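You operate a simulated robot arm through the tools that you are given. There is no shell and no other tool.

Carry out the task below with a simulated robot arm. There is one attempt and no reset: what you move stays moved.

TASK
Clamp the spare rotor arm, wet-sand the filler flat and prime that patch.
Fine: dampen the yellow block on the blue pad; primer by the blue brush; both back where they stood; clamp stays shut. Set down upright: blue brush. A coat counts when it lies all over at full strength: go over it till it gets no stronger. What is to be rubbed or washed off counts as gone when no trace of it is left.

It is judged by the outcome, as a careful person would: the job done as asked, and still so three seconds after it is handed in. It fails if anything else is knocked over, pushed out of place, dropped, spilled or broken.

THE ROBOT
A 7-joint arm with a two-finger parallel gripper, fixed in place. Base frame: the origin is at the foot of the arm, x ahead of it, y to its left, z up; the work surface is at about z = 0.7. Readings come in m, rad, newtons and seconds.
With the tool pointing down near the work surface it reaches from about 0.24 to 0.7 m from the base axis. Its first joint turns from -2.897 to 2.897 rad. Payload 1.57 kg.
The TCP is the grasp point between the finger pads, 0.03 m short of the fingertips. In the tool frame z runs along the fingers and y along their closing line. The gripper opens to 0.08 m. The fingers are 0.017 m wide and 0.012 m thick; the gripper's body (0.04 by 0.082 m) begins 0.08 m behind the TCP.
Orientation is told as [roll, pitch, yaw] about the base's x, y, z axes, in that order, counted from this pose: with the fingers straight down and closing along the base's y, the tool's x points along the base's -x, its y along +y and its z along -z.

THE INTERFACE
- The arm moves only by the tool send_rows. Its argument "commands" is a list of rows, each a list of 6 numbers: the shift along the tool's x, y, z in m, then the turn, a rotation vector about the tool's x, y, z in rad. In form: [[tx, ty, tz, ax, ay, az], ...]. A call has 1 to 20 rows; each row is the pose to reach, as a shift and turn from the pose commanded when the call began, along the tool's axes at that moment. "hand" is the opening, from 0 (shut) to 1 (fully open), set as the call begins (left out, the last holds). Rows are played at 5 a second. More than 0.05 m and 0.15 rad between two rows, or a gripper value outside its range, and nothing of the call is played. Where a pose cannot be reached the arm comes as near as it can. A force on the tool above 90 N (or 10 N above the force at the start of the call, whichever is more), or a blocked arm, ends the call early, and 0.2 s more pass. The fingers move at their own pace (about 0.072 m/s each) and stop on an object; they squeeze with about 36 N. The grip force told is the motor's: it shows also when the fingers shut on nothing. Time passes only in rows, and 0.2 s behind the last, so rows that repeat a pose let the fingers close. It gives the time, the measured TCP pose, the force on the tool (base axes), the opening and the grip force at its end, in the units of the frame above (readings bear some noise), with the torque about the TCP (base axes, N m) and any sound that the robot's microphone picked up.
- Cameras (640 x 400 px; columns grow to the right, rows downward): "scene" is fixed at [0.22, -0.6497, 1.3321]; the picture's right is [0.95, -0.33, 0.00], its down [-0.13, -0.36, -0.92] and it looks along [0.30, 0.87, -0.39] (base axes); focal length 362 px, centre (320, 200). "wrist" rides on the gripper at [0.072, -0.007, -0.122] in the tool frame; the picture's right is [0.09, 1.00, 0.00], its down [-0.84, 0.08, -0.54] and it looks along [-0.54, 0.05, 0.84] (tool axes); focal length 238 px, centre (320, 200). There is no depth. A picture from a camera that has moved, and an enlarged one, comes with that camera's place and axes in the base frame and with its lens.
- camera(camera): a new picture of that camera. The clock stands still meanwhile.
- move_column(by): slides the trunk up (or, below 0, down) by that many m; the arm rides with it, the base frame stays. It gives what a move gives, with no picture.
- close_up(camera, box): a new picture of the part [left, top, right, bottom] of that camera's present view, enlarged. The clock stands still meanwhile.
- job_done(): hands the job in; it is judged then, once.

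Places have to be worked out from the pictures, the camera data and where the tool is seen. Open the gripper and draw the arm clear of the work before you hand the job in, unless the task says otherwise.

The tools are called after "Call:" by a JSON object that holds its "api" and its "payload". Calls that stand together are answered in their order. send_rows: Moves the arm, as the interface text tells. Its arguments: {"type":"object","properties":{"commands":{"type":"array"},"hand":{"type":"number"}},"required":["commands"]} The other tools are called the same way: move_column (by) slides the trunk up or down; camera (camera) takes a picture; close_up (camera, box) takes an enlarged picture of a part of a camera's view; job_done () hands the job in.

At the start:

```text
time: 0.0
tcp_pos: [0.3916, 0.2816, 1.0584]
ee_rot: [-0.001, 0.0, 0.001]
contact_force: [0.2, 0.2, -0.9]
moment: [0.01, -0.01, -0.02]
grip_width: 0.0797
finger_force: 0.0
trunk travel left (down, up): [-0.325, 0.155]
```

scene: 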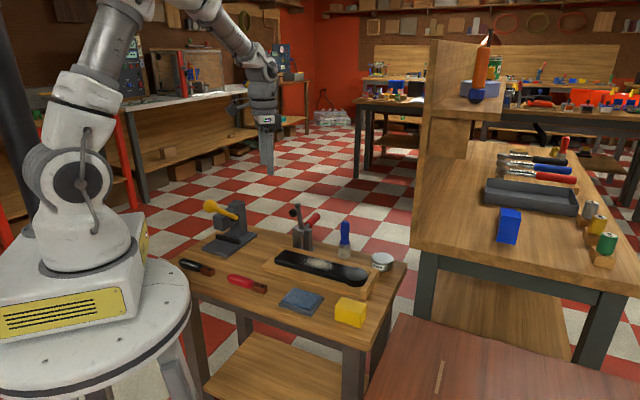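
wrist: 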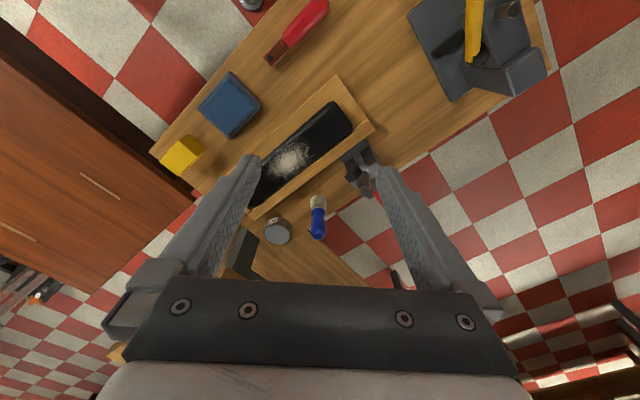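

I begin by looking closely at the bench before moving anything.

Call:
{"api": "close_up", "payload": {"camera": "scene", "box": [160, 180, 420, 342]}}

Call:
{"api": "close_up", "payload": {"camera": "wrist", "box": [140, 0, 560, 262]}}

Call:
{"api": "close_up", "payload": {"camera": "scene", "box": [260, 195, 410, 289]}}

```text
2.46 times, centred on (290, 261) of scene
camera zoom: at [0.22, -0.6497, 1.3321], right [0.95, -0.33, 0.0], down [-0.13, -0.36, -0.92], along [0.3, 0.87, -0.39], focal length 892 px, centre (394, 50)
```

zoom: 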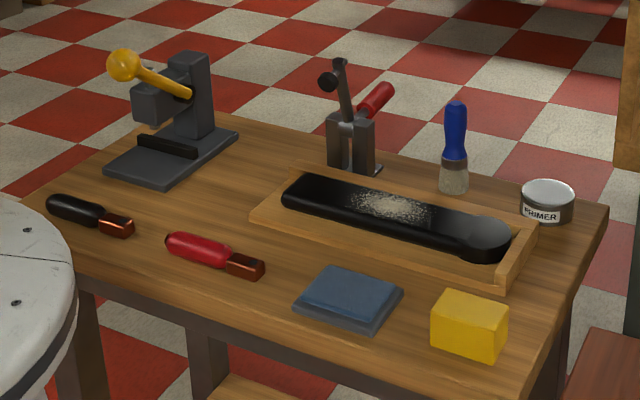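

```text
1.52 times, centred on (350, 131) of wrist
camera zoom: at [0.3189, 0.2739, 1.1811], right [-0.09, 1.0, 0.0], down [0.84, 0.08, 0.54], along [0.54, 0.05, -0.84], focal length 363 px, centre (274, 305)
```

zoom: 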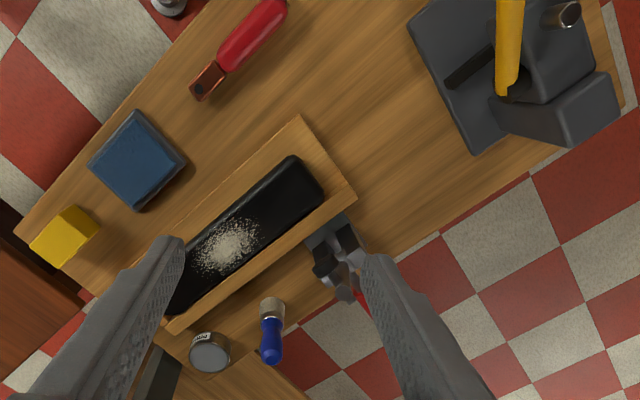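

```text
4.26 times, centred on (335, 242) of scene
camera zoom: at [0.22, -0.6497, 1.3321], right [0.95, -0.33, 0.0], down [-0.13, -0.36, -0.92], along [0.3, 0.87, -0.39], focal length 1542 px, centre (256, 21)
```

zoom: 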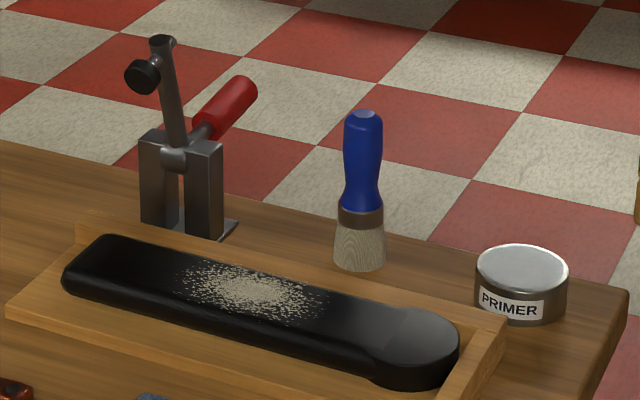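

The rotor lies in a wooden tray with the open toggle clamp beside its near end. I move the wrist camera nearer to see the clamp, brush and primer can from above.

Call:
{"api": "send_rows", "payload": {"commands": [[-0.025, 0.005, 0.02, 0, 0, 0], [-0.05, 0.01, 0.05, 0, 0, 0], [-0.08, 0.02, 0.08, 0, 0, 0]], "hand": 1}}

Call:
{"api": "camera", "payload": {"camera": "wrist"}}

```text
time: 0.8
tcp_pos: [0.4695, 0.3005, 0.9763]
ee_rot: [0.0, 0.0, -0.002]
contact_force: [0.1, -0.1, 1.3]
moment: [0.01, -0.02, 0.02]
grip_width: 0.0798
finger_force: 0.0
trunk travel left (down, up): [-0.325, 0.155]
```

```text
taken
camera wrist: at [0.3984, 0.2922, 1.0994], right [-0.09, 1.0, 0.0], down [0.84, 0.08, 0.54], along [0.54, 0.05, -0.84], focal length 238 px, centre (320, 200)
```

wrist: 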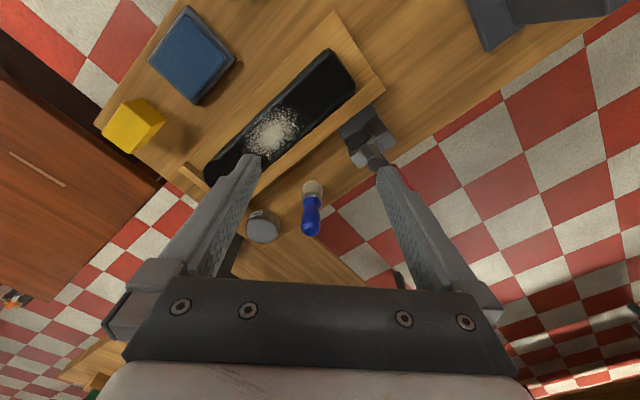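

I turn the hand to look along the rotor axis toward the clamp from its near end, staying well above it.

Call:
{"api": "send_rows", "payload": {"commands": [[0.01, 0.02, 0.0, 0, 0, 0.142], [0.02, 0.04, 0.0, 0, 0, 0.285], [0.03, 0.06, 0.02, 0, 0, 0.427], [0.04, 0.08, 0.04, 0, 0, 0.57], [0.05, 0.1, 0.06, 0, 0, 0.712], [0.0625, 0.1155, 0.076, 0, 0, 0.855]]}}

Call:
{"api": "camera", "payload": {"camera": "wrist"}}

Call:
{"api": "camera", "payload": {"camera": "scene"}}

```text
time: 2.2
tcp_pos: [0.4084, 0.4171, 0.904]
ee_rot: [0.001, 0.0, -0.859]
contact_force: [0.0, -1.1, -0.1]
moment: [0.02, 0.0, 0.0]
grip_width: 0.0795
finger_force: 0.0
trunk travel left (down, up): [-0.325, 0.155]
```

```text
taken
camera wrist: at [0.3568, 0.4664, 1.026], right [0.69, 0.72, 0.0], down [0.61, -0.58, 0.54], along [0.39, -0.38, -0.84], focal length 238 px, centre (320, 200)
```

wrist: 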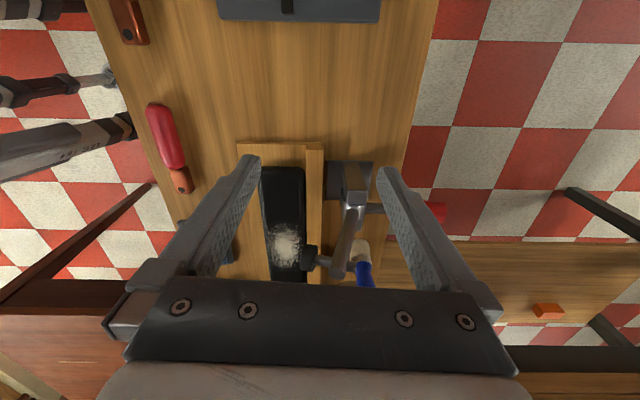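

```text
taken
```

scene: 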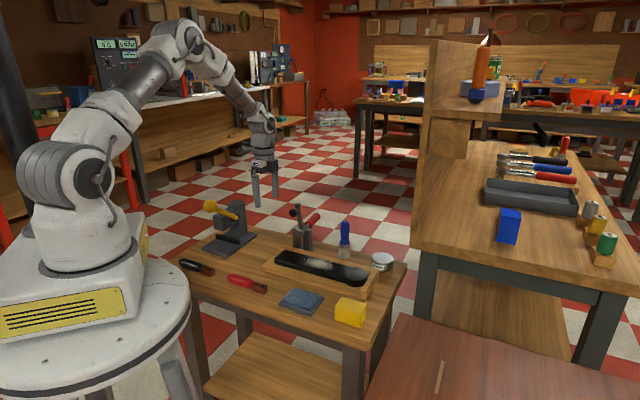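

Call:
{"api": "close_up", "payload": {"camera": "wrist", "box": [220, 130, 460, 290]}}

```text
2.50 times, centred on (340, 210) of wrist
camera zoom: at [0.3568, 0.4664, 1.026], right [0.69, 0.72, 0.0], down [0.61, -0.58, 0.54], along [0.39, -0.38, -0.84], focal length 596 px, centre (270, 175)
```

zoom: 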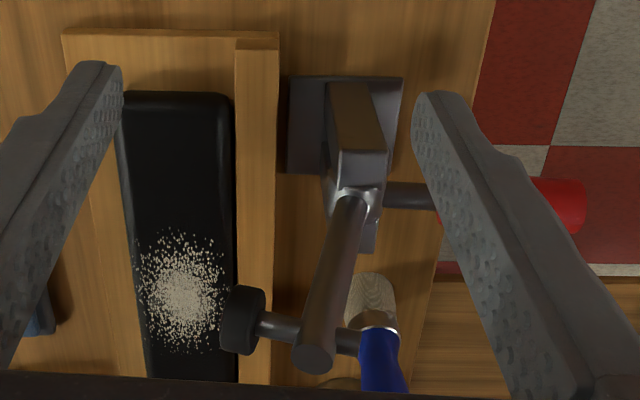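

The clamp's arm stands up with its pad facing the rotor, pivot about (0.507, 0.378, 0.778), arm top about (0.493, 0.357, 0.877); the red handle points away horizontally. I shut the fingers, rise, and go behind the arm.

Call:
{"api": "send_rows", "payload": {"commands": [[0, 0, -0.03, 0, 0, 0], [0, 0, -0.06, 0, 0, 0], [-0.03, 0.025, -0.06, 0, 0, 0], [-0.06, 0.05, -0.06, 0, 0, 0], [-0.08, 0.07, -0.06, 0, 0, 0], [-0.097, 0.0835, -0.06, 0, 0, 0], [-0.097, 0.0835, -0.06, 0, 0, 0]], "hand": 0}}

Call:
{"api": "camera", "payload": {"camera": "wrist"}}

Call:
{"api": "close_up", "payload": {"camera": "scene", "box": [220, 140, 420, 265]}}

```text
time: 3.8
tcp_pos: [0.5331, 0.3997, 0.9639]
ee_rot: [-0.001, 0.0, -0.855]
contact_force: [-1.2, 0.0, 0.4]
moment: [-0.02, 0.02, 0.03]
grip_width: 0.0001
finger_force: 20.9
trunk travel left (down, up): [-0.325, 0.155]
```

```text
taken
camera wrist: at [0.4817, 0.4481, 1.0853], right [0.69, 0.72, 0.0], down [0.61, -0.58, 0.54], along [0.39, -0.37, -0.84], focal length 238 px, centre (320, 200)
```

wrist: 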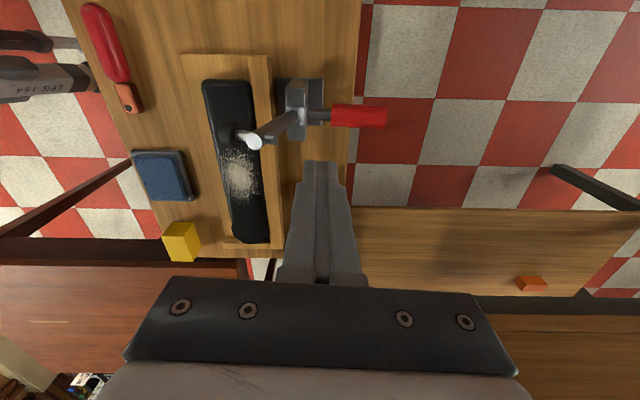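

```text
3.20 times, centred on (320, 202) of scene
camera zoom: at [0.22, -0.6497, 1.3321], right [0.95, -0.33, 0.0], down [-0.13, -0.36, -0.92], along [0.3, 0.87, -0.39], focal length 1160 px, centre (320, 192)
```

zoom: 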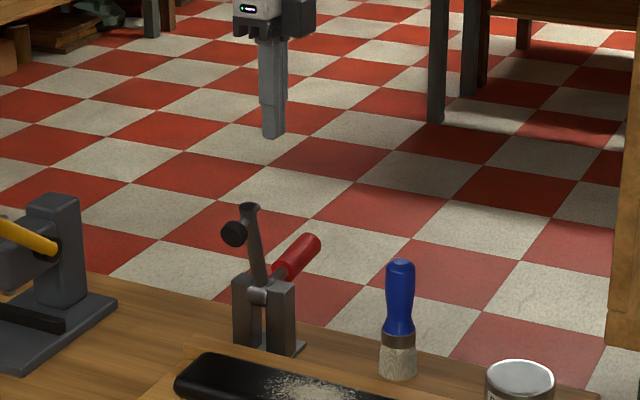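

The fingers hang behind the arm, in line with it. I lower them between arm and handle and begin pushing the arm over.

Call:
{"api": "send_rows", "payload": {"commands": [[0, 0, 0.03, 0, 0, 0], [0, 0, 0.06, 0, 0, 0], [0, 0, 0.088, 0, 0, 0], [0, -0.015, 0.088, 0, 0, 0], [0, -0.03, 0.088, 0, 0, 0], [0, -0.038, 0.09, 0, 0, 0], [0, -0.048, 0.093, 0, 0, 0]]}}

Call:
{"api": "close_up", "payload": {"camera": "scene", "box": [220, 140, 420, 265]}}

```text
time: 5.4
tcp_pos: [0.4986, 0.3667, 0.8704]
ee_rot: [0.002, 0.0, -0.856]
contact_force: [4.4, 0.1, 4.3]
moment: [-0.05, -0.12, 0.01]
grip_width: 0.0
finger_force: 21.8
trunk travel left (down, up): [-0.325, 0.155]
```

```text
3.20 times, centred on (320, 202) of scene
camera zoom: at [0.22, -0.6497, 1.3321], right [0.95, -0.33, 0.0], down [-0.13, -0.36, -0.92], along [0.3, 0.87, -0.39], focal length 1160 px, centre (320, 192)
```

zoom: 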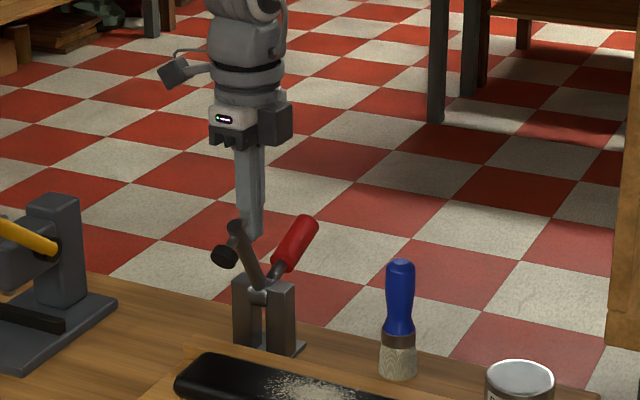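

The arm tilts with little force and the handle rises with it. I keep following the arc down.

Call:
{"api": "send_rows", "payload": {"commands": [[0, -0.008, 0.004, 0, 0, 0], [0, -0.0153, 0.009, 0, 0, 0], [0, -0.022, 0.015, 0, 0, 0], [0, -0.028, 0.0215, 0, 0, 0], [0, -0.033, 0.029, 0, 0, 0], [0, -0.0366, 0.0375, 0, 0, 0]]}}

Call:
{"api": "close_up", "payload": {"camera": "scene", "box": [220, 140, 420, 265]}}

Call:
{"api": "camera", "payload": {"camera": "wrist"}}

```text
time: 6.8
tcp_pos: [0.4694, 0.3433, 0.8318]
ee_rot: [-0.001, 0.001, -0.855]
contact_force: [-0.4, -2.1, 3.6]
moment: [-0.12, 0.02, 0.02]
grip_width: 0.0
finger_force: 21.8
trunk travel left (down, up): [-0.325, 0.155]
```

```text
3.20 times, centred on (320, 202) of scene
camera zoom: at [0.22, -0.6497, 1.3321], right [0.95, -0.33, 0.0], down [-0.13, -0.36, -0.92], along [0.3, 0.87, -0.39], focal length 1160 px, centre (320, 192)
```

zoom: 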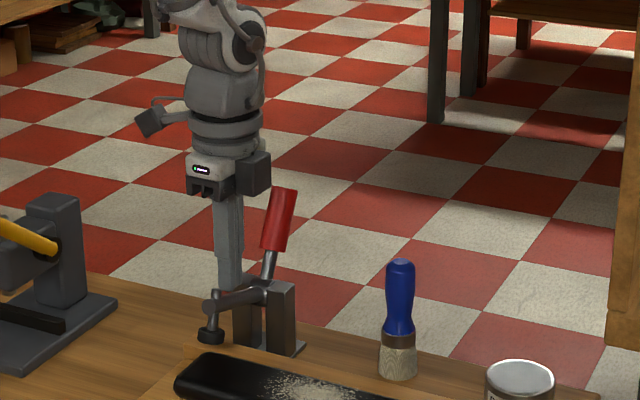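

```text
taken
camera wrist: at [0.4179, 0.3925, 0.9538], right [0.69, 0.72, 0.0], down [0.61, -0.58, 0.54], along [0.39, -0.37, -0.84], focal length 238 px, centre (320, 200)
```

wrist: 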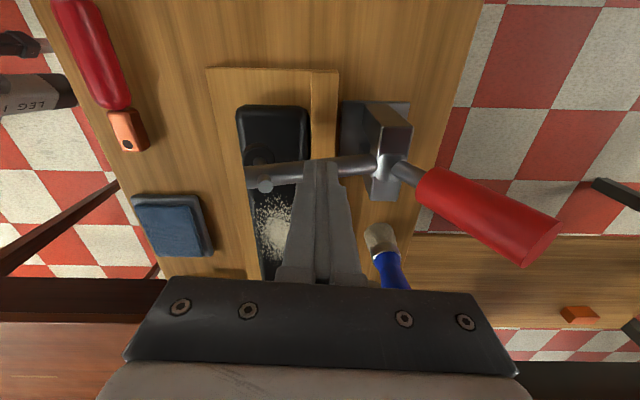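

The pad now hovers just above the rotor end, force still low. I press straight down to shut it, watching the force.

Call:
{"api": "send_rows", "payload": {"commands": [[0, -0.002, 0.006, 0, 0, 0], [0, -0.004, 0.012, 0, 0, 0], [0, -0.004, 0.017, 0, 0, 0], [0, -0.004, 0.021, 0, 0, 0], [0, -0.004, 0.025, 0, 0, 0]]}}

Call:
{"api": "close_up", "payload": {"camera": "scene", "box": [220, 140, 420, 265]}}

```text
time: 8.0
tcp_pos: [0.4673, 0.3409, 0.8093]
ee_rot: [0.002, 0.001, -0.853]
contact_force: [-6.0, -2.1, 22.3]
moment: [-0.25, 0.11, -0.12]
grip_width: 0.0
finger_force: 21.3
trunk travel left (down, up): [-0.325, 0.155]
```

```text
3.20 times, centred on (320, 202) of scene
camera zoom: at [0.22, -0.6497, 1.3321], right [0.95, -0.33, 0.0], down [-0.13, -0.36, -0.92], along [0.3, 0.87, -0.39], focal length 1160 px, centre (320, 192)
```

zoom: 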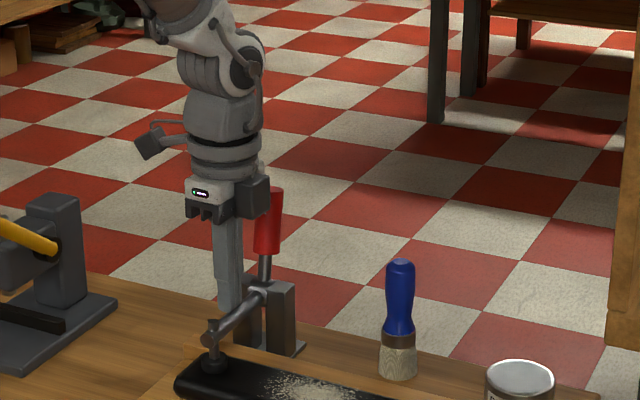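

The pad touches the rotor (22 N). I press a few millimetres further to make sure it locks.

Call:
{"api": "send_rows", "payload": {"commands": [[0, 0, 0.002, 0, 0, 0], [0, 0, 0.004, 0, 0, 0], [0, 0, 0.006, 0, 0, 0], [0, 0, 0.006, 0, 0, 0]]}}

Call:
{"api": "camera", "payload": {"camera": "wrist"}}

```text
time: 9.0
tcp_pos: [0.4676, 0.3406, 0.8096]
ee_rot: [0.012, 0.001, -0.856]
contact_force: [-18.1, -10.6, 69.6]
moment: [-0.72, 0.35, -0.27]
grip_width: 0.0
finger_force: 21.3
trunk travel left (down, up): [-0.325, 0.155]
```

```text
taken
camera wrist: at [0.4144, 0.3886, 0.9321], right [0.69, 0.72, 0.01], down [0.6, -0.58, 0.54], along [0.4, -0.37, -0.84], focal length 238 px, centre (320, 200)
```

wrist: 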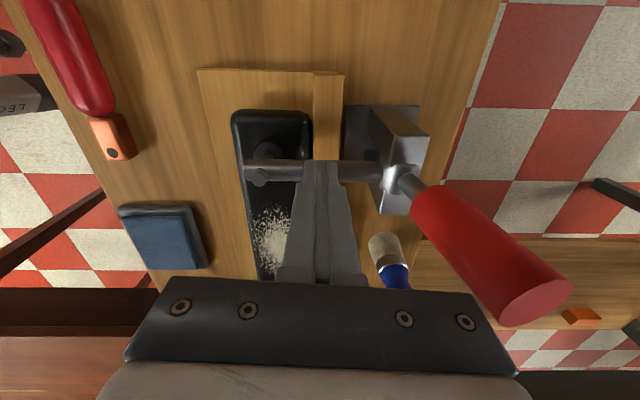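

It's on a hard stop at 70 N. I back straight up and check that the clamp stays shut.

Call:
{"api": "send_rows", "payload": {"commands": [[0, 0, -0.01, 0, 0, 0], [0, 0, -0.05, 0, 0, 0], [0, 0, -0.095, 0, 0, 0], [0, 0, -0.14, 0, 0, 0], [0, 0, -0.16, 0, 0, 0], [0, 0, -0.16, 0, 0, 0]]}}

Call:
{"api": "camera", "payload": {"camera": "wrist"}}

Call:
{"api": "close_up", "payload": {"camera": "scene", "box": [260, 195, 410, 289]}}

```text
time: 10.4
tcp_pos: [0.4694, 0.3406, 0.9629]
ee_rot: [0.0, -0.002, -0.856]
contact_force: [-0.4, 0.1, 0.8]
moment: [-0.02, 0.01, 0.03]
grip_width: 0.0
finger_force: 21.1
trunk travel left (down, up): [-0.325, 0.155]
```

```text
taken
camera wrist: at [0.4174, 0.389, 1.0839], right [0.69, 0.72, 0.0], down [0.61, -0.58, 0.54], along [0.39, -0.37, -0.84], focal length 238 px, centre (320, 200)
```

wrist: 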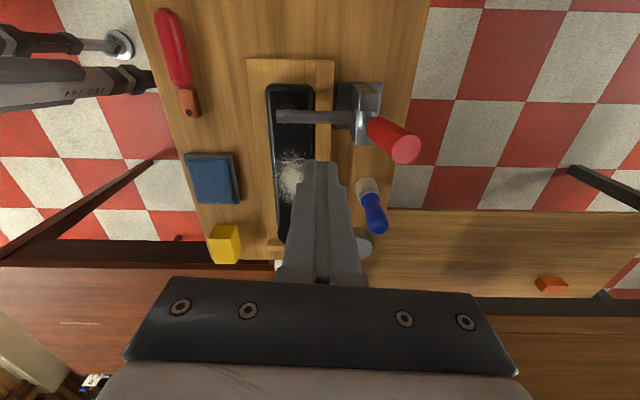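

```text
4.26 times, centred on (335, 242) of scene
camera zoom: at [0.22, -0.6497, 1.3321], right [0.95, -0.33, 0.0], down [-0.13, -0.36, -0.92], along [0.3, 0.87, -0.39], focal length 1542 px, centre (256, 21)
```

zoom: 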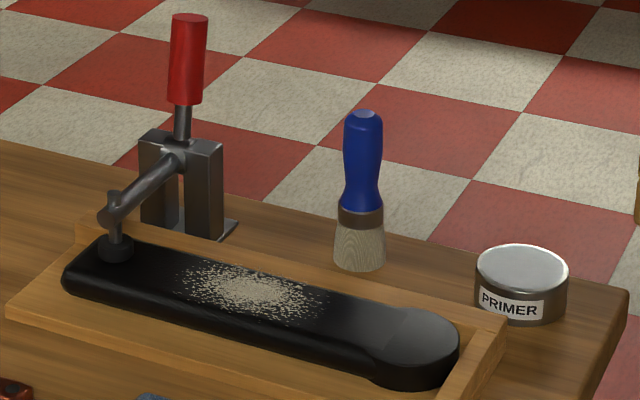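

The clamp stays shut on the rotor end. Next I open the hand and move over toward the yellow block for an accurate look.

Call:
{"api": "send_rows", "payload": {"commands": [[-0.036, -0.025, 0, 0, 0, 0], [-0.072, -0.05, 0, 0, 0, 0], [-0.108, -0.075, 0, 0, 0, 0], [-0.144, -0.1, 0.02, 0, 0, 0], [-0.18, -0.125, 0.04, 0, 0, 0], [-0.216, -0.148, 0.06, 0, 0, 0], [-0.216, -0.148, 0.06, 0, 0, 0]], "hand": 1}}

Call:
{"api": "camera", "payload": {"camera": "wrist"}}

```text
time: 12.0
tcp_pos: [0.4998, 0.0783, 0.8999]
ee_rot: [0.001, -0.001, -0.853]
contact_force: [0.2, -0.5, 0.5]
moment: [0.03, 0.01, 0.01]
grip_width: 0.08
finger_force: 0.0
trunk travel left (down, up): [-0.325, 0.155]
```

```text
taken
camera wrist: at [0.4471, 0.1271, 1.0225], right [0.69, 0.72, 0.0], down [0.61, -0.58, 0.54], along [0.39, -0.37, -0.84], focal length 238 px, centre (320, 200)
```

wrist: 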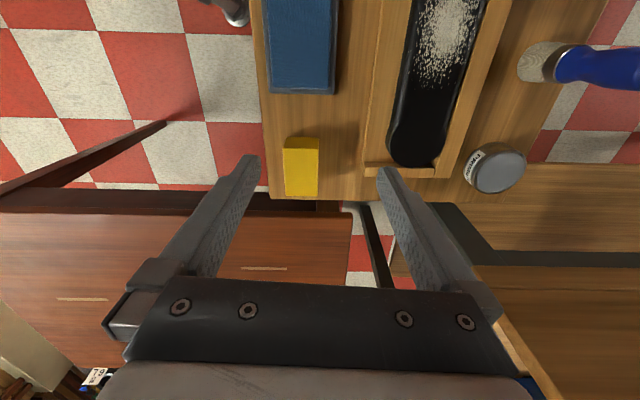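

Call:
{"api": "close_up", "payload": {"camera": "wrist", "box": [220, 0, 540, 214]}}

Call:
{"api": "close_up", "payload": {"camera": "scene", "box": [260, 270, 420, 370]}}

```text
1.87 times, centred on (380, 107) of wrist
camera zoom: at [0.4471, 0.1271, 1.0225], right [0.69, 0.72, 0.0], down [0.61, -0.58, 0.54], along [0.39, -0.37, -0.84], focal length 446 px, centre (208, 374)
```

zoom: 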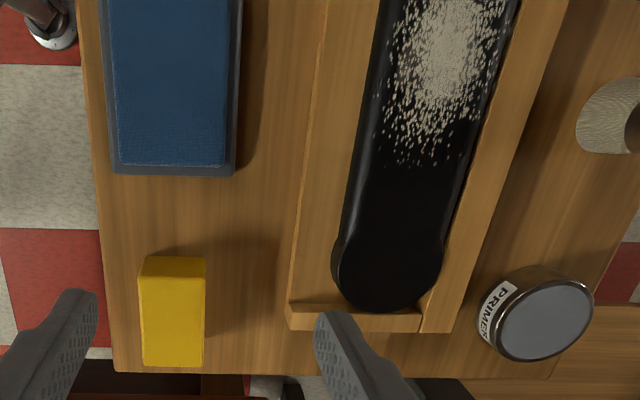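

```text
4.00 times, centred on (340, 320) of scene
camera zoom: at [0.22, -0.6497, 1.3321], right [0.95, -0.33, 0.0], down [-0.13, -0.36, -0.92], along [0.3, 0.87, -0.39], focal length 1450 px, centre (240, -280)
```

zoom: 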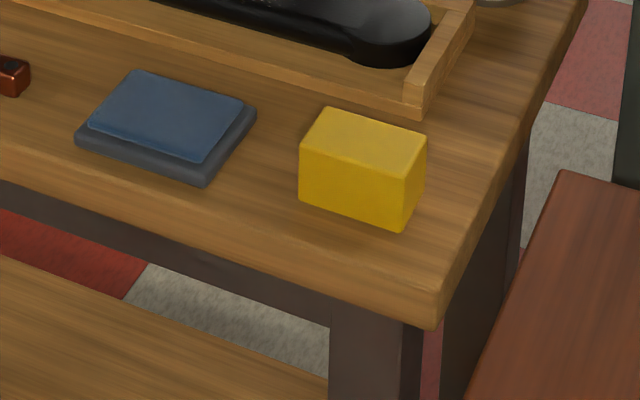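

The block measures roughly 0.045 × 0.067 × 0.04 m, centred near (0.531, 0.013), long axis about −46°. I align above it with open fingers and check.

Call:
{"api": "send_rows", "payload": {"commands": [[-0.035, -0.01, 0, 0, 0, -0.03], [-0.0694, -0.0195, 0.02, 0, 0, -0.055], [-0.0694, -0.0195, 0.06, 0, 0, -0.055], [-0.0694, -0.0195, 0.1, 0, 0, -0.055]]}}

Call:
{"api": "camera", "payload": {"camera": "wrist"}}

Call:
{"api": "close_up", "payload": {"camera": "scene", "box": [260, 240, 420, 340]}}

```text
time: 13.0
tcp_pos: [0.5288, 0.015, 0.8016]
ee_rot: [-0.001, 0.0, -0.8]
contact_force: [0.2, -0.1, 0.1]
moment: [0.0, 0.01, 0.0]
grip_width: 0.0802
finger_force: 0.0
trunk travel left (down, up): [-0.325, 0.155]
```

```text
taken
camera wrist: at [0.4738, 0.0609, 0.9231], right [0.65, 0.76, 0.0], down [0.64, -0.55, 0.54], along [0.41, -0.35, -0.84], focal length 238 px, centre (320, 200)
```

wrist: 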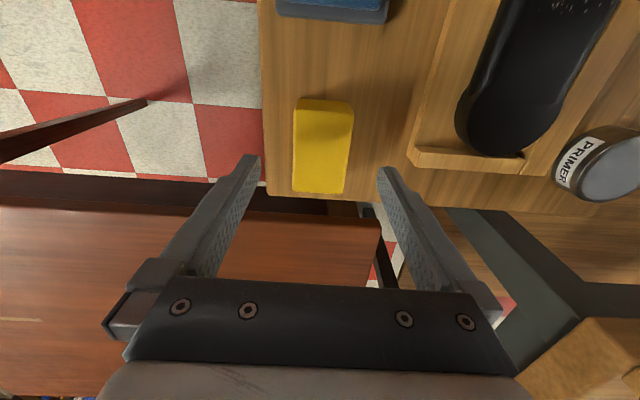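

```text
4.00 times, centred on (340, 290) of scene
camera zoom: at [0.22, -0.6497, 1.3321], right [0.95, -0.33, 0.0], down [-0.13, -0.36, -0.92], along [0.3, 0.87, -0.39], focal length 1450 px, centre (240, -160)
```

zoom: 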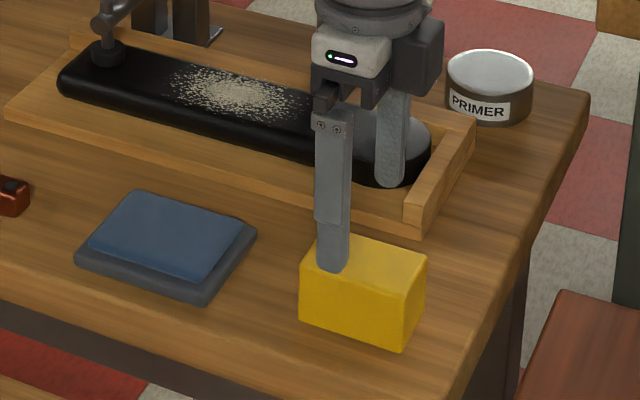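

The fingers straddle the block, centred within a couple of millimetres. I descend and close on it.

Call:
{"api": "send_rows", "payload": {"commands": [[0, 0, 0.02, 0, 0, 0], [0, 0, 0.04, 0, 0, 0], [0, 0, 0.0595, 0, 0, 0]]}}

Call:
{"api": "send_rows", "payload": {"commands": [[0, 0, 0, 0, 0, 0], [0, 0, 0, 0, 0, 0], [0, 0, 0, 0, 0, 0]], "hand": 0}}

Call:
{"api": "camera", "payload": {"camera": "wrist"}}

Call:
{"api": "close_up", "payload": {"camera": "scene", "box": [260, 240, 420, 340]}}

```text
time: 13.8
tcp_pos: [0.5276, 0.0158, 0.7425]
ee_rot: [0.001, 0.0, -0.8]
contact_force: [0.3, -0.1, 0.4]
moment: [0.01, -0.02, -0.01]
grip_width: 0.08
finger_force: 0.0
trunk travel left (down, up): [-0.325, 0.155]
```

```text
time: 14.6
tcp_pos: [0.5268, 0.0155, 0.7415]
ee_rot: [0.0, -0.001, -0.798]
contact_force: [0.6, 0.7, 0.6]
moment: [-0.02, -0.01, 0.03]
grip_width: 0.0441
finger_force: 36.0
trunk travel left (down, up): [-0.325, 0.155]
```

```text
taken
camera wrist: at [0.4729, 0.0614, 0.8639], right [0.65, 0.76, 0.0], down [0.64, -0.55, 0.54], along [0.41, -0.35, -0.84], focal length 238 px, centre (320, 200)
```

wrist: 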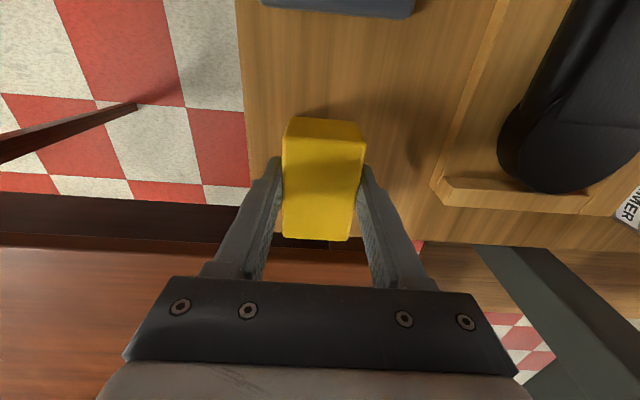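

```text
4.00 times, centred on (340, 290) of scene
camera zoom: at [0.22, -0.6497, 1.3321], right [0.95, -0.33, 0.0], down [-0.13, -0.36, -0.92], along [0.3, 0.87, -0.39], focal length 1450 px, centre (240, -160)
```

zoom: 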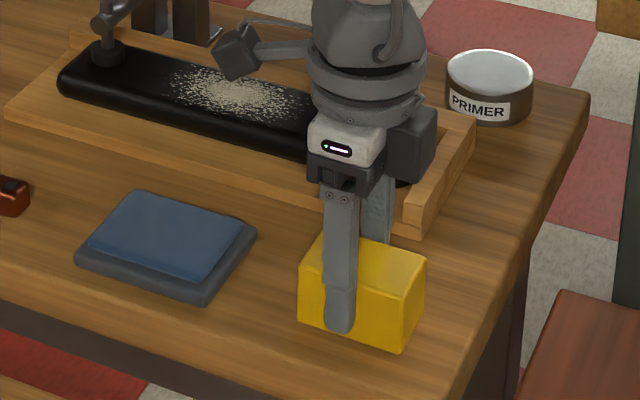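

The block is held (0.044 m wide). I lift it, carry it over the blue pad centred near (0.429, 0.110), and lower toward it.

Call:
{"api": "send_rows", "payload": {"commands": [[0, 0, -0.03, 0, 0, 0], [0, 0, -0.06, 0, 0, 0], [0.045, -0.002, -0.06, 0, 0, 0], [0.09, -0.004, -0.06, 0, 0, 0], [0.1378, -0.0056, -0.06, 0, 0, 0], [0.1378, -0.0056, -0.04, 0, 0, 0], [0.1378, -0.0056, -0.028, 0, 0, 0]]}}

Call:
{"api": "camera", "payload": {"camera": "wrist"}}

Call:
{"api": "close_up", "payload": {"camera": "scene", "box": [260, 240, 420, 340]}}

```text
time: 16.2
tcp_pos: [0.4286, 0.1092, 0.77]
ee_rot: [0.0, -0.001, -0.797]
contact_force: [0.6, 0.7, -0.9]
moment: [-0.01, 0.0, -0.02]
grip_width: 0.0442
finger_force: 36.3
trunk travel left (down, up): [-0.325, 0.155]
```

```text
taken
camera wrist: at [0.3735, 0.1552, 0.8921], right [0.65, 0.76, 0.0], down [0.64, -0.55, 0.54], along [0.41, -0.35, -0.84], focal length 238 px, centre (320, 200)
```

wrist: 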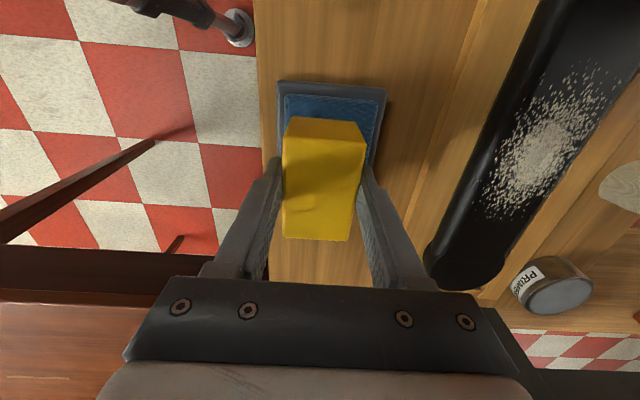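

```text
4.00 times, centred on (340, 290) of scene
camera zoom: at [0.22, -0.6497, 1.3321], right [0.95, -0.33, 0.0], down [-0.13, -0.36, -0.92], along [0.3, 0.87, -0.39], focal length 1450 px, centre (240, -160)
```

zoom: 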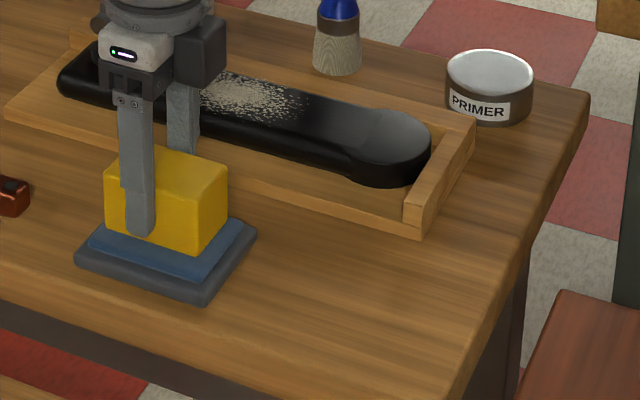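

The block sits right over the pad. I lower it in small steps onto the pad until it presses.

Call:
{"api": "send_rows", "payload": {"commands": [[0, 0, 0.005, 0, 0, 0], [0, 0, 0.009, 0, 0, 0], [0, 0, 0.012, 0, 0, 0], [0, 0, 0.014, 0, 0, 0]]}}

```text
time: 17.2
tcp_pos: [0.4294, 0.1097, 0.7609]
ee_rot: [0.005, -0.003, -0.801]
contact_force: [-6.6, -5.8, 61.5]
moment: [-0.3, 0.73, -0.01]
grip_width: 0.0442
finger_force: 35.6
trunk travel left (down, up): [-0.325, 0.155]
```

It's pressed firmly (61 N, more than needed); I ease off to a light press, hold it with small strokes, then lift.

Call:
{"api": "send_rows", "payload": {"commands": [[0, 0, -0.0035, 0, 0, 0], [0.004, 0, -0.0035, 0, 0, 0], [-0.004, 0, -0.0035, 0, 0, 0], [0.004, 0, -0.0035, 0, 0, 0], [0, 0, -0.0035, 0, 0, 0], [0, 0, -0.0035, 0, 0, 0]]}}

Call:
{"api": "close_up", "payload": {"camera": "scene", "box": [260, 240, 420, 340]}}

Call:
{"api": "camera", "payload": {"camera": "wrist"}}

```text
time: 18.6
tcp_pos: [0.4287, 0.1104, 0.7612]
ee_rot: [0.004, -0.001, -0.802]
contact_force: [1.6, -12.6, 41.5]
moment: [-0.68, -0.12, -0.09]
grip_width: 0.0443
finger_force: 35.9
trunk travel left (down, up): [-0.325, 0.155]
```

```text
4.00 times, centred on (340, 290) of scene
camera zoom: at [0.22, -0.6497, 1.3321], right [0.95, -0.33, 0.0], down [-0.13, -0.36, -0.92], along [0.3, 0.87, -0.39], focal length 1450 px, centre (240, -160)
```

zoom: 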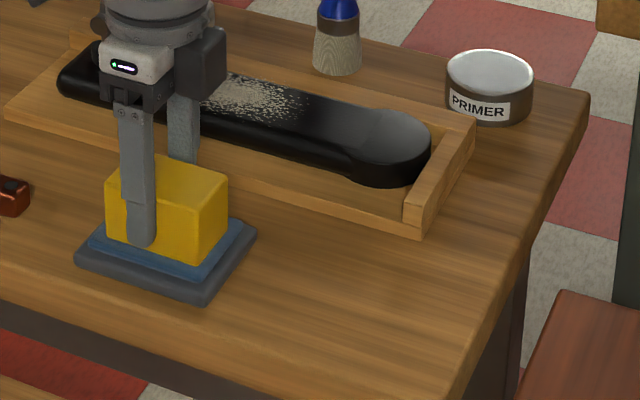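

```text
taken
camera wrist: at [0.3738, 0.156, 0.8828], right [0.65, 0.76, 0.0], down [0.64, -0.55, 0.54], along [0.41, -0.35, -0.84], focal length 238 px, centre (320, 200)
```

wrist: 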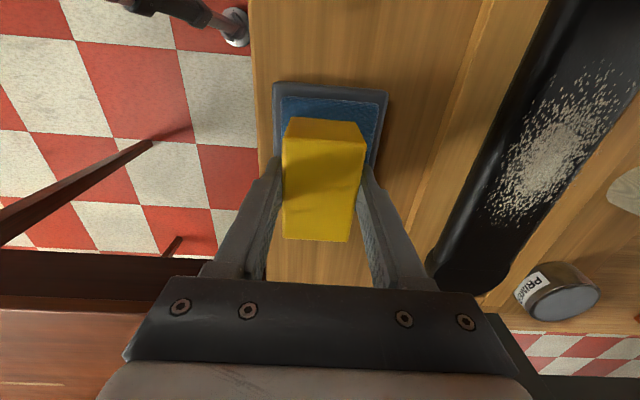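

The pad press shows no slip of the block in the grip. I hold a moment longer to soak it, then lift and carry it above the filler for a look, turning to the rotor's axis.

Call:
{"api": "send_rows", "payload": {"commands": [[0, 0, 0, 0, 0, 0], [0, 0, 0, 0, 0, 0], [0, 0, 0, 0, 0, 0], [0, 0, 0, 0, 0, 0], [0, 0, 0, 0, 0, 0], [0, 0, -0.02, 0, 0, 0], [0, 0, -0.06, 0, 0, 0]]}}

Call:
{"api": "close_up", "payload": {"camera": "scene", "box": [250, 220, 410, 320]}}

Call:
{"api": "camera", "payload": {"camera": "wrist"}}

```text
time: 20.2
tcp_pos: [0.4279, 0.1119, 0.8198]
ee_rot: [-0.002, 0.004, -0.799]
contact_force: [0.3, 0.3, -1.2]
moment: [-0.03, -0.01, -0.01]
grip_width: 0.0439
finger_force: 35.6
trunk travel left (down, up): [-0.325, 0.155]
```

```text
4.00 times, centred on (330, 270) of scene
camera zoom: at [0.22, -0.6497, 1.3321], right [0.95, -0.33, 0.0], down [-0.13, -0.36, -0.92], along [0.3, 0.87, -0.39], focal length 1450 px, centre (280, -80)
```

zoom: 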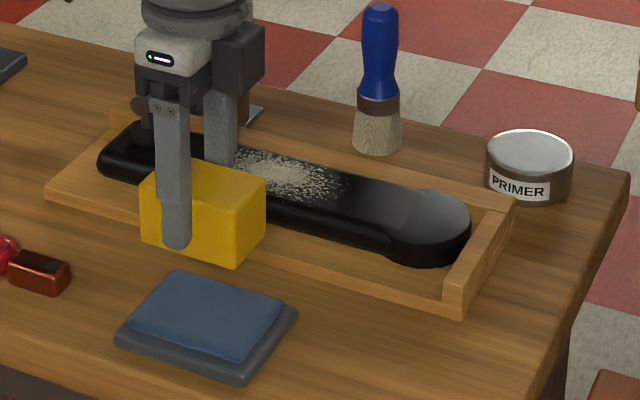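

```text
taken
camera wrist: at [0.3737, 0.1578, 0.9416], right [0.65, 0.76, 0.0], down [0.64, -0.55, 0.54], along [0.41, -0.35, -0.84], focal length 238 px, centre (320, 200)
```

wrist: 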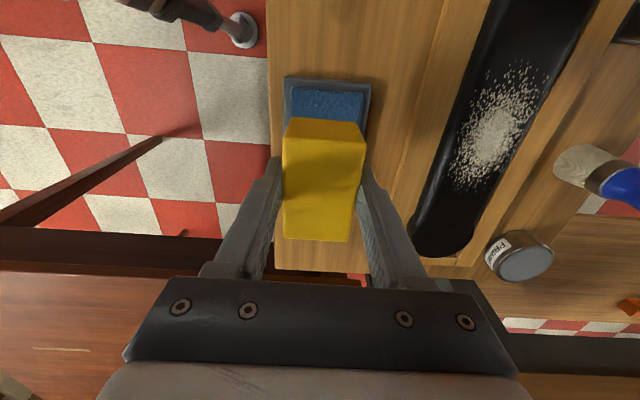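

The block's face has darkened, so it is damp, and the pad stayed put. The filler centre works out near (0.518, 0.233), rotor axis close to my present yaw; I move over it and lower to just above.

Call:
{"api": "send_rows", "payload": {"commands": [[0.01, 0.045, 0, 0, 0, 0], [0.018, 0.09, 0, 0, 0, 0], [0.027, 0.13, 0, 0, 0, 0], [0.027, 0.1486, 0, 0, 0, 0], [0.027, 0.1486, 0.03, 0, 0, 0]]}}

Call:
{"api": "camera", "payload": {"camera": "wrist"}}

Call:
{"api": "close_up", "payload": {"camera": "scene", "box": [250, 200, 410, 300]}}

```text
time: 21.4
tcp_pos: [0.516, 0.2336, 0.789]
ee_rot: [0.0, 0.0, -0.8]
contact_force: [-0.6, -0.1, -0.9]
moment: [-0.02, 0.0, 0.02]
grip_width: 0.0441
finger_force: 35.2
trunk travel left (down, up): [-0.325, 0.155]
```

```text
taken
camera wrist: at [0.4623, 0.2788, 0.9106], right [0.65, 0.76, 0.0], down [0.64, -0.55, 0.54], along [0.41, -0.35, -0.84], focal length 238 px, centre (320, 200)
```

wrist: 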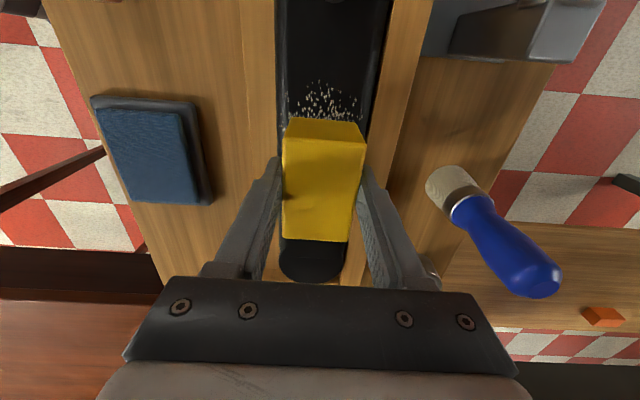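

```text
4.00 times, centred on (330, 250) of scene
camera zoom: at [0.22, -0.6497, 1.3321], right [0.95, -0.33, 0.0], down [-0.13, -0.36, -0.92], along [0.3, 0.87, -0.39], focal length 1450 px, centre (280, 0)
```

zoom: 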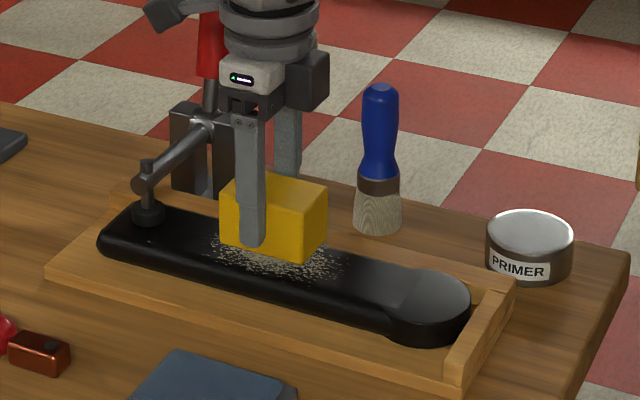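

Well aligned over the patch. I lower to touch it gently.

Call:
{"api": "send_rows", "payload": {"commands": [[0, 0, 0.005, 0, 0, 0], [0, 0, 0.009, 0, 0, 0], [0, 0, 0.011, 0, 0, 0]]}}

```text
time: 22.2
tcp_pos: [0.5162, 0.2334, 0.777]
ee_rot: [0.001, -0.001, -0.799]
contact_force: [-0.4, 0.7, -0.6]
moment: [0.0, 0.03, -0.01]
grip_width: 0.044
finger_force: 36.2
trunk travel left (down, up): [-0.325, 0.155]
```

Call:
{"api": "send_rows", "payload": {"commands": [[0, 0, 0.0015, 0, 0, 0], [0, 0, 0.003, 0, 0, 0], [0, 0, 0.003, 0, 0, 0]]}}

```text
time: 23.0
tcp_pos: [0.5162, 0.2336, 0.7774]
ee_rot: [0.003, 0.001, -0.8]
contact_force: [-5.4, -2.6, 21.4]
moment: [-0.26, 0.34, -0.04]
grip_width: 0.0443
finger_force: 35.9
trunk travel left (down, up): [-0.325, 0.155]
```

In contact at about 21 N. I now rub along the rotor's axis in several strokes over three lanes.

Call:
{"api": "send_rows", "payload": {"commands": [[0.018, 0, 0, 0, 0, 0], [0.036, 0, 0, 0, 0, 0], [0.018, 0, 0, 0, 0, 0], [0, 0, 0, 0, 0, 0], [-0.02, 0, 0, 0, 0, 0], [-0.042, 0, 0, 0, 0, 0], [-0.02, 0.008, 0, 0, 0, 0], [0, 0.008, 0, 0, 0, 0], [0.018, 0.008, 0, 0, 0, 0], [0.036, 0.008, 0, 0, 0, 0], [0.018, 0, 0, 0, 0, 0], [0, -0.008, 0, 0, 0, 0], [-0.02, -0.008, 0, 0, 0, 0], [-0.042, -0.008, 0, 0, 0, 0], [-0.02, -0.008, 0, 0, 0, 0], [0, -0.008, 0, 0, 0, 0], [0.018, -0.008, 0, 0, 0, 0], [0.036, -0.008, 0, 0, 0, 0], [0.018, 0, 0, 0, 0, 0], [0, 0, 0, 0, 0, 0]]}}

Call:
{"api": "camera", "payload": {"camera": "wrist"}}

Call:
{"api": "close_up", "payload": {"camera": "scene", "box": [250, 200, 410, 300]}}

```text
time: 27.2
tcp_pos: [0.5141, 0.2365, 0.7776]
ee_rot: [0.003, 0.002, -0.798]
contact_force: [-7.7, 8.9, 31.2]
moment: [-0.08, 0.2, -0.09]
grip_width: 0.0442
finger_force: 36.7
trunk travel left (down, up): [-0.325, 0.155]
```

```text
taken
camera wrist: at [0.4599, 0.2813, 0.8991], right [0.65, 0.76, 0.0], down [0.64, -0.55, 0.54], along [0.41, -0.35, -0.84], focal length 238 px, centre (320, 200)
```

wrist: 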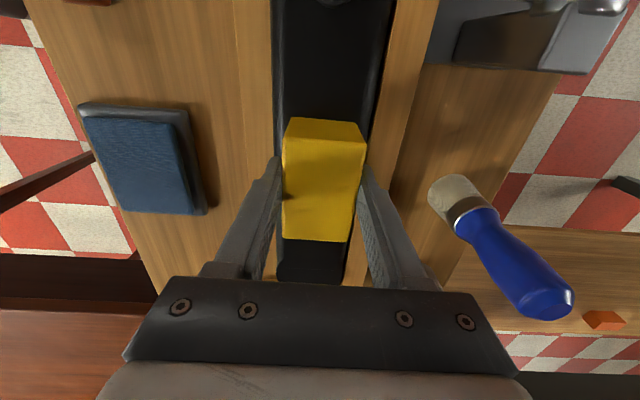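

```text
4.00 times, centred on (330, 250) of scene
camera zoom: at [0.22, -0.6497, 1.3321], right [0.95, -0.33, 0.0], down [-0.13, -0.36, -0.92], along [0.3, 0.87, -0.39], focal length 1450 px, centre (280, 0)
```

zoom: 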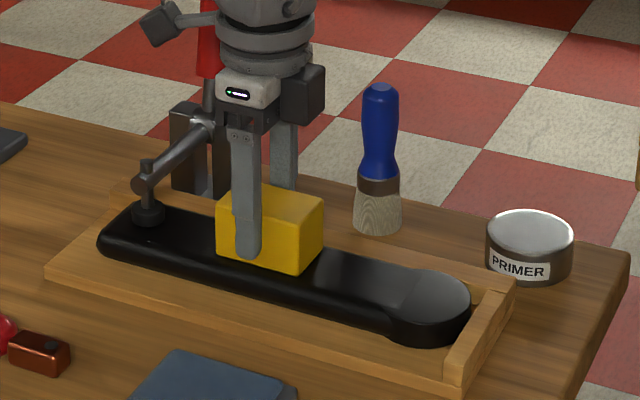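

The filler looks nearly gone. I lift and move aside to inspect for any remaining trace.

Call:
{"api": "send_rows", "payload": {"commands": [[0, 0, -0.02, 0, 0, 0], [0, 0, -0.06, 0, 0, 0], [0, -0.04, -0.08, 0, 0, 0], [0, -0.08, -0.08, 0, 0, 0], [0, -0.11, -0.08, 0, 0, 0]]}}

Call:
{"api": "camera", "payload": {"camera": "wrist"}}

Call:
{"api": "close_up", "payload": {"camera": "scene", "box": [265, 235, 385, 310]}}

Call:
{"api": "close_up", "payload": {"camera": "wrist", "box": [380, 0, 640, 250]}}

```text
time: 28.4
tcp_pos: [0.4371, 0.1547, 0.857]
ee_rot: [0.001, 0.0, -0.799]
contact_force: [0.5, -0.1, -1.7]
moment: [0.01, 0.0, 0.01]
grip_width: 0.0441
finger_force: 35.9
trunk travel left (down, up): [-0.325, 0.155]
```

```text
taken
camera wrist: at [0.3825, 0.2007, 0.9784], right [0.65, 0.76, 0.0], down [0.64, -0.55, 0.54], along [0.41, -0.35, -0.84], focal length 238 px, centre (320, 200)
```

wrist: 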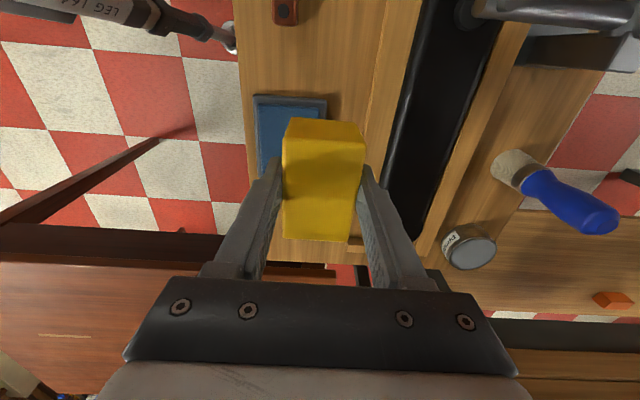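

```text
5.33 times, centred on (325, 272) of scene
camera zoom: at [0.22, -0.6497, 1.3321], right [0.95, -0.33, 0.0], down [-0.13, -0.36, -0.92], along [0.3, 0.87, -0.39], focal length 1933 px, centre (293, -187)
```

zoom: 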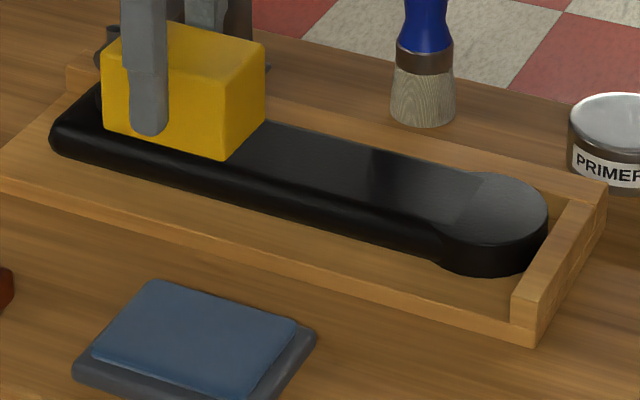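

```text
1.60 times, centred on (510, 125) of wrist
camera zoom: at [0.3825, 0.2007, 0.9784], right [0.65, 0.76, 0.0], down [0.64, -0.55, 0.54], along [0.41, -0.35, -0.84], focal length 381 px, centre (16, 320)
```

zoom: 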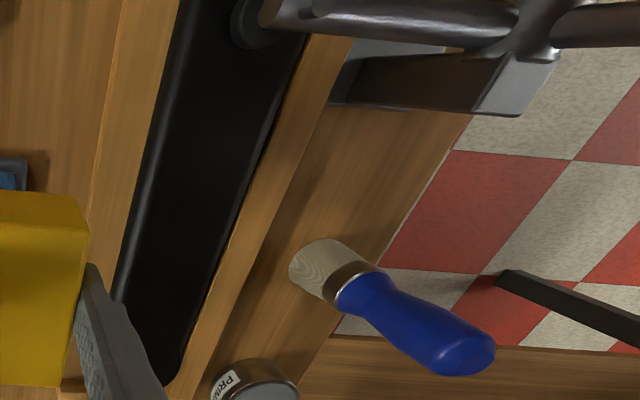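

No filler is evident. I zoom tighter on the patch to be sure, including near the clamp pad.

Call:
{"api": "close_up", "payload": {"camera": "wrist", "box": [390, 40, 500, 190]}}

Call:
{"api": "close_up", "payload": {"camera": "wrist", "box": [400, 0, 530, 90]}}

```text
2.67 times, centred on (445, 115) of wrist
camera zoom: at [0.3825, 0.2007, 0.9784], right [0.65, 0.76, 0.0], down [0.64, -0.55, 0.54], along [0.41, -0.35, -0.84], focal length 636 px, centre (-13, 427)
```

zoom: 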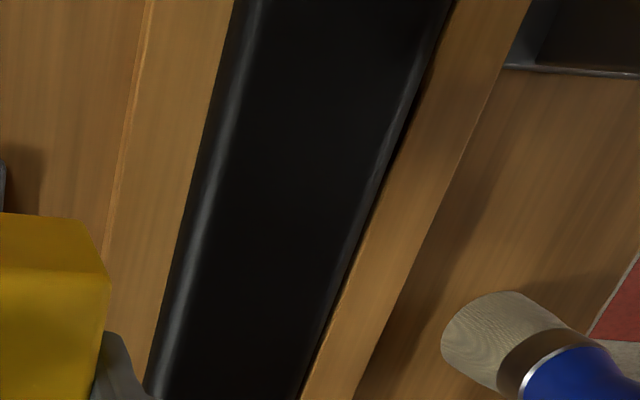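

```text
4.44 times, centred on (465, 45) of wrist
camera zoom: at [0.3825, 0.2007, 0.9784], right [0.65, 0.76, 0.0], down [0.64, -0.55, 0.54], along [0.41, -0.35, -0.84], focal length 1059 px, centre (-324, 889)
```

zoom: 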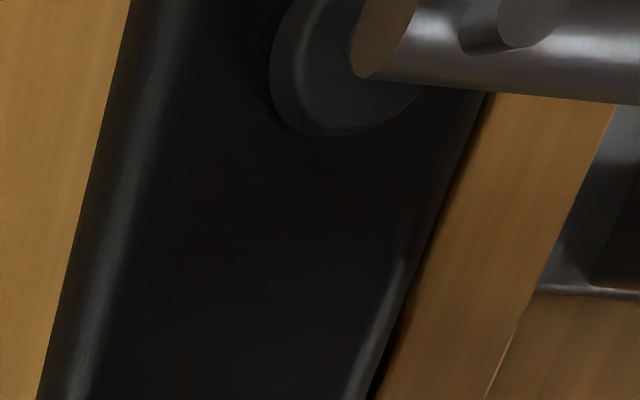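

The surface reads uniformly black. For certainty I give one more set of strokes over the whole patch, then lift off.

Call:
{"api": "send_rows", "payload": {"commands": [[0, 0.04, 0, 0, 0, 0], [0, 0.08, 0, 0, 0, 0], [0, 0.11, 0, 0, 0, 0], [0, 0.11, 0.04, 0, 0, 0], [0, 0.11, 0.07, 0, 0, 0], [0, 0.11, 0.08, 0, 0, 0], [0.02, 0.12, 0.08, 0, 0, 0], [0.038, 0.12, 0.08, 0, 0, 0], [0.018, 0.12, 0.08, 0, 0, 0], [-0.004, 0.12, 0.08, 0, 0, 0], [-0.026, 0.12, 0.08, 0, 0, 0], [-0.045, 0.12, 0.08, 0, 0, 0], [-0.045, 0.1, 0.08, 0, 0, 0], [-0.026, 0.1, 0.08, 0, 0, 0], [-0.004, 0.1, 0.08, 0, 0, 0], [0.018, 0.1, 0.08, 0, 0, 0], [0.038, 0.1, 0.08, 0, 0, 0], [0.018, 0.11, 0.08, 0, 0, 0], [-0.004, 0.11, 0.08, 0, 0, 0]]}}

Call:
{"api": "send_rows", "payload": {"commands": [[0, 0, -0.02, 0, 0, 0], [0, 0, -0.06, 0, 0, 0], [0, -0.04, -0.08, 0, 0, 0], [-0.02, -0.08, -0.08, 0, 0, 0], [-0.02, -0.12, -0.08, 0, 0, 0]]}}

Call:
{"api": "close_up", "payload": {"camera": "wrist", "box": [380, 0, 640, 250]}}

Call:
{"api": "close_up", "payload": {"camera": "scene", "box": [265, 235, 385, 310]}}

```text
time: 32.4
tcp_pos: [0.5167, 0.2319, 0.7781]
ee_rot: [0.003, 0.001, -0.8]
contact_force: [-7.1, 7.7, 31.1]
moment: [-0.08, 0.27, -0.13]
grip_width: 0.0441
finger_force: 35.3
trunk travel left (down, up): [-0.325, 0.155]
```

```text
time: 33.6
tcp_pos: [0.4482, 0.1317, 0.853]
ee_rot: [0.001, 0.0, -0.799]
contact_force: [-0.2, -0.6, -0.7]
moment: [-0.02, 0.05, 0.01]
grip_width: 0.044
finger_force: 35.3
trunk travel left (down, up): [-0.325, 0.155]
```

```text
1.60 times, centred on (510, 125) of wrist
camera zoom: at [0.393, 0.1776, 0.9765], right [0.65, 0.76, 0.0], down [0.64, -0.55, 0.54], along [0.41, -0.35, -0.84], focal length 381 px, centre (16, 320)
```

zoom: 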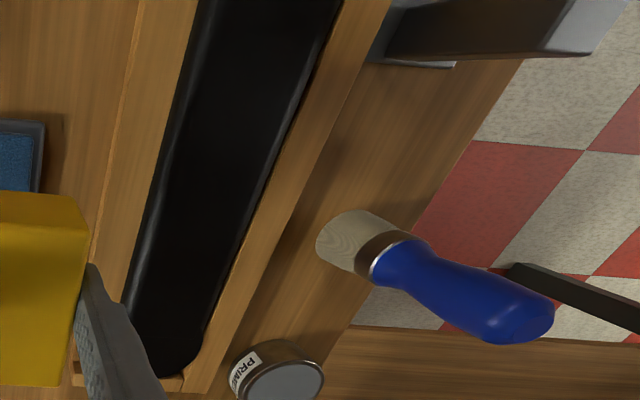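

```text
5.33 times, centred on (325, 272) of scene
camera zoom: at [0.22, -0.6497, 1.3321], right [0.95, -0.33, 0.0], down [-0.13, -0.36, -0.92], along [0.3, 0.87, -0.39], focal length 1933 px, centre (293, -187)
```

zoom: 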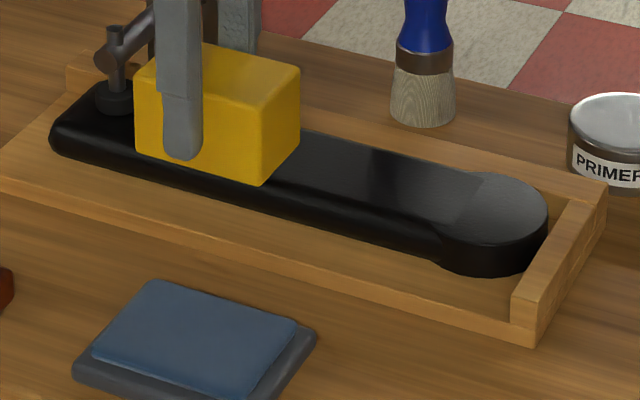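

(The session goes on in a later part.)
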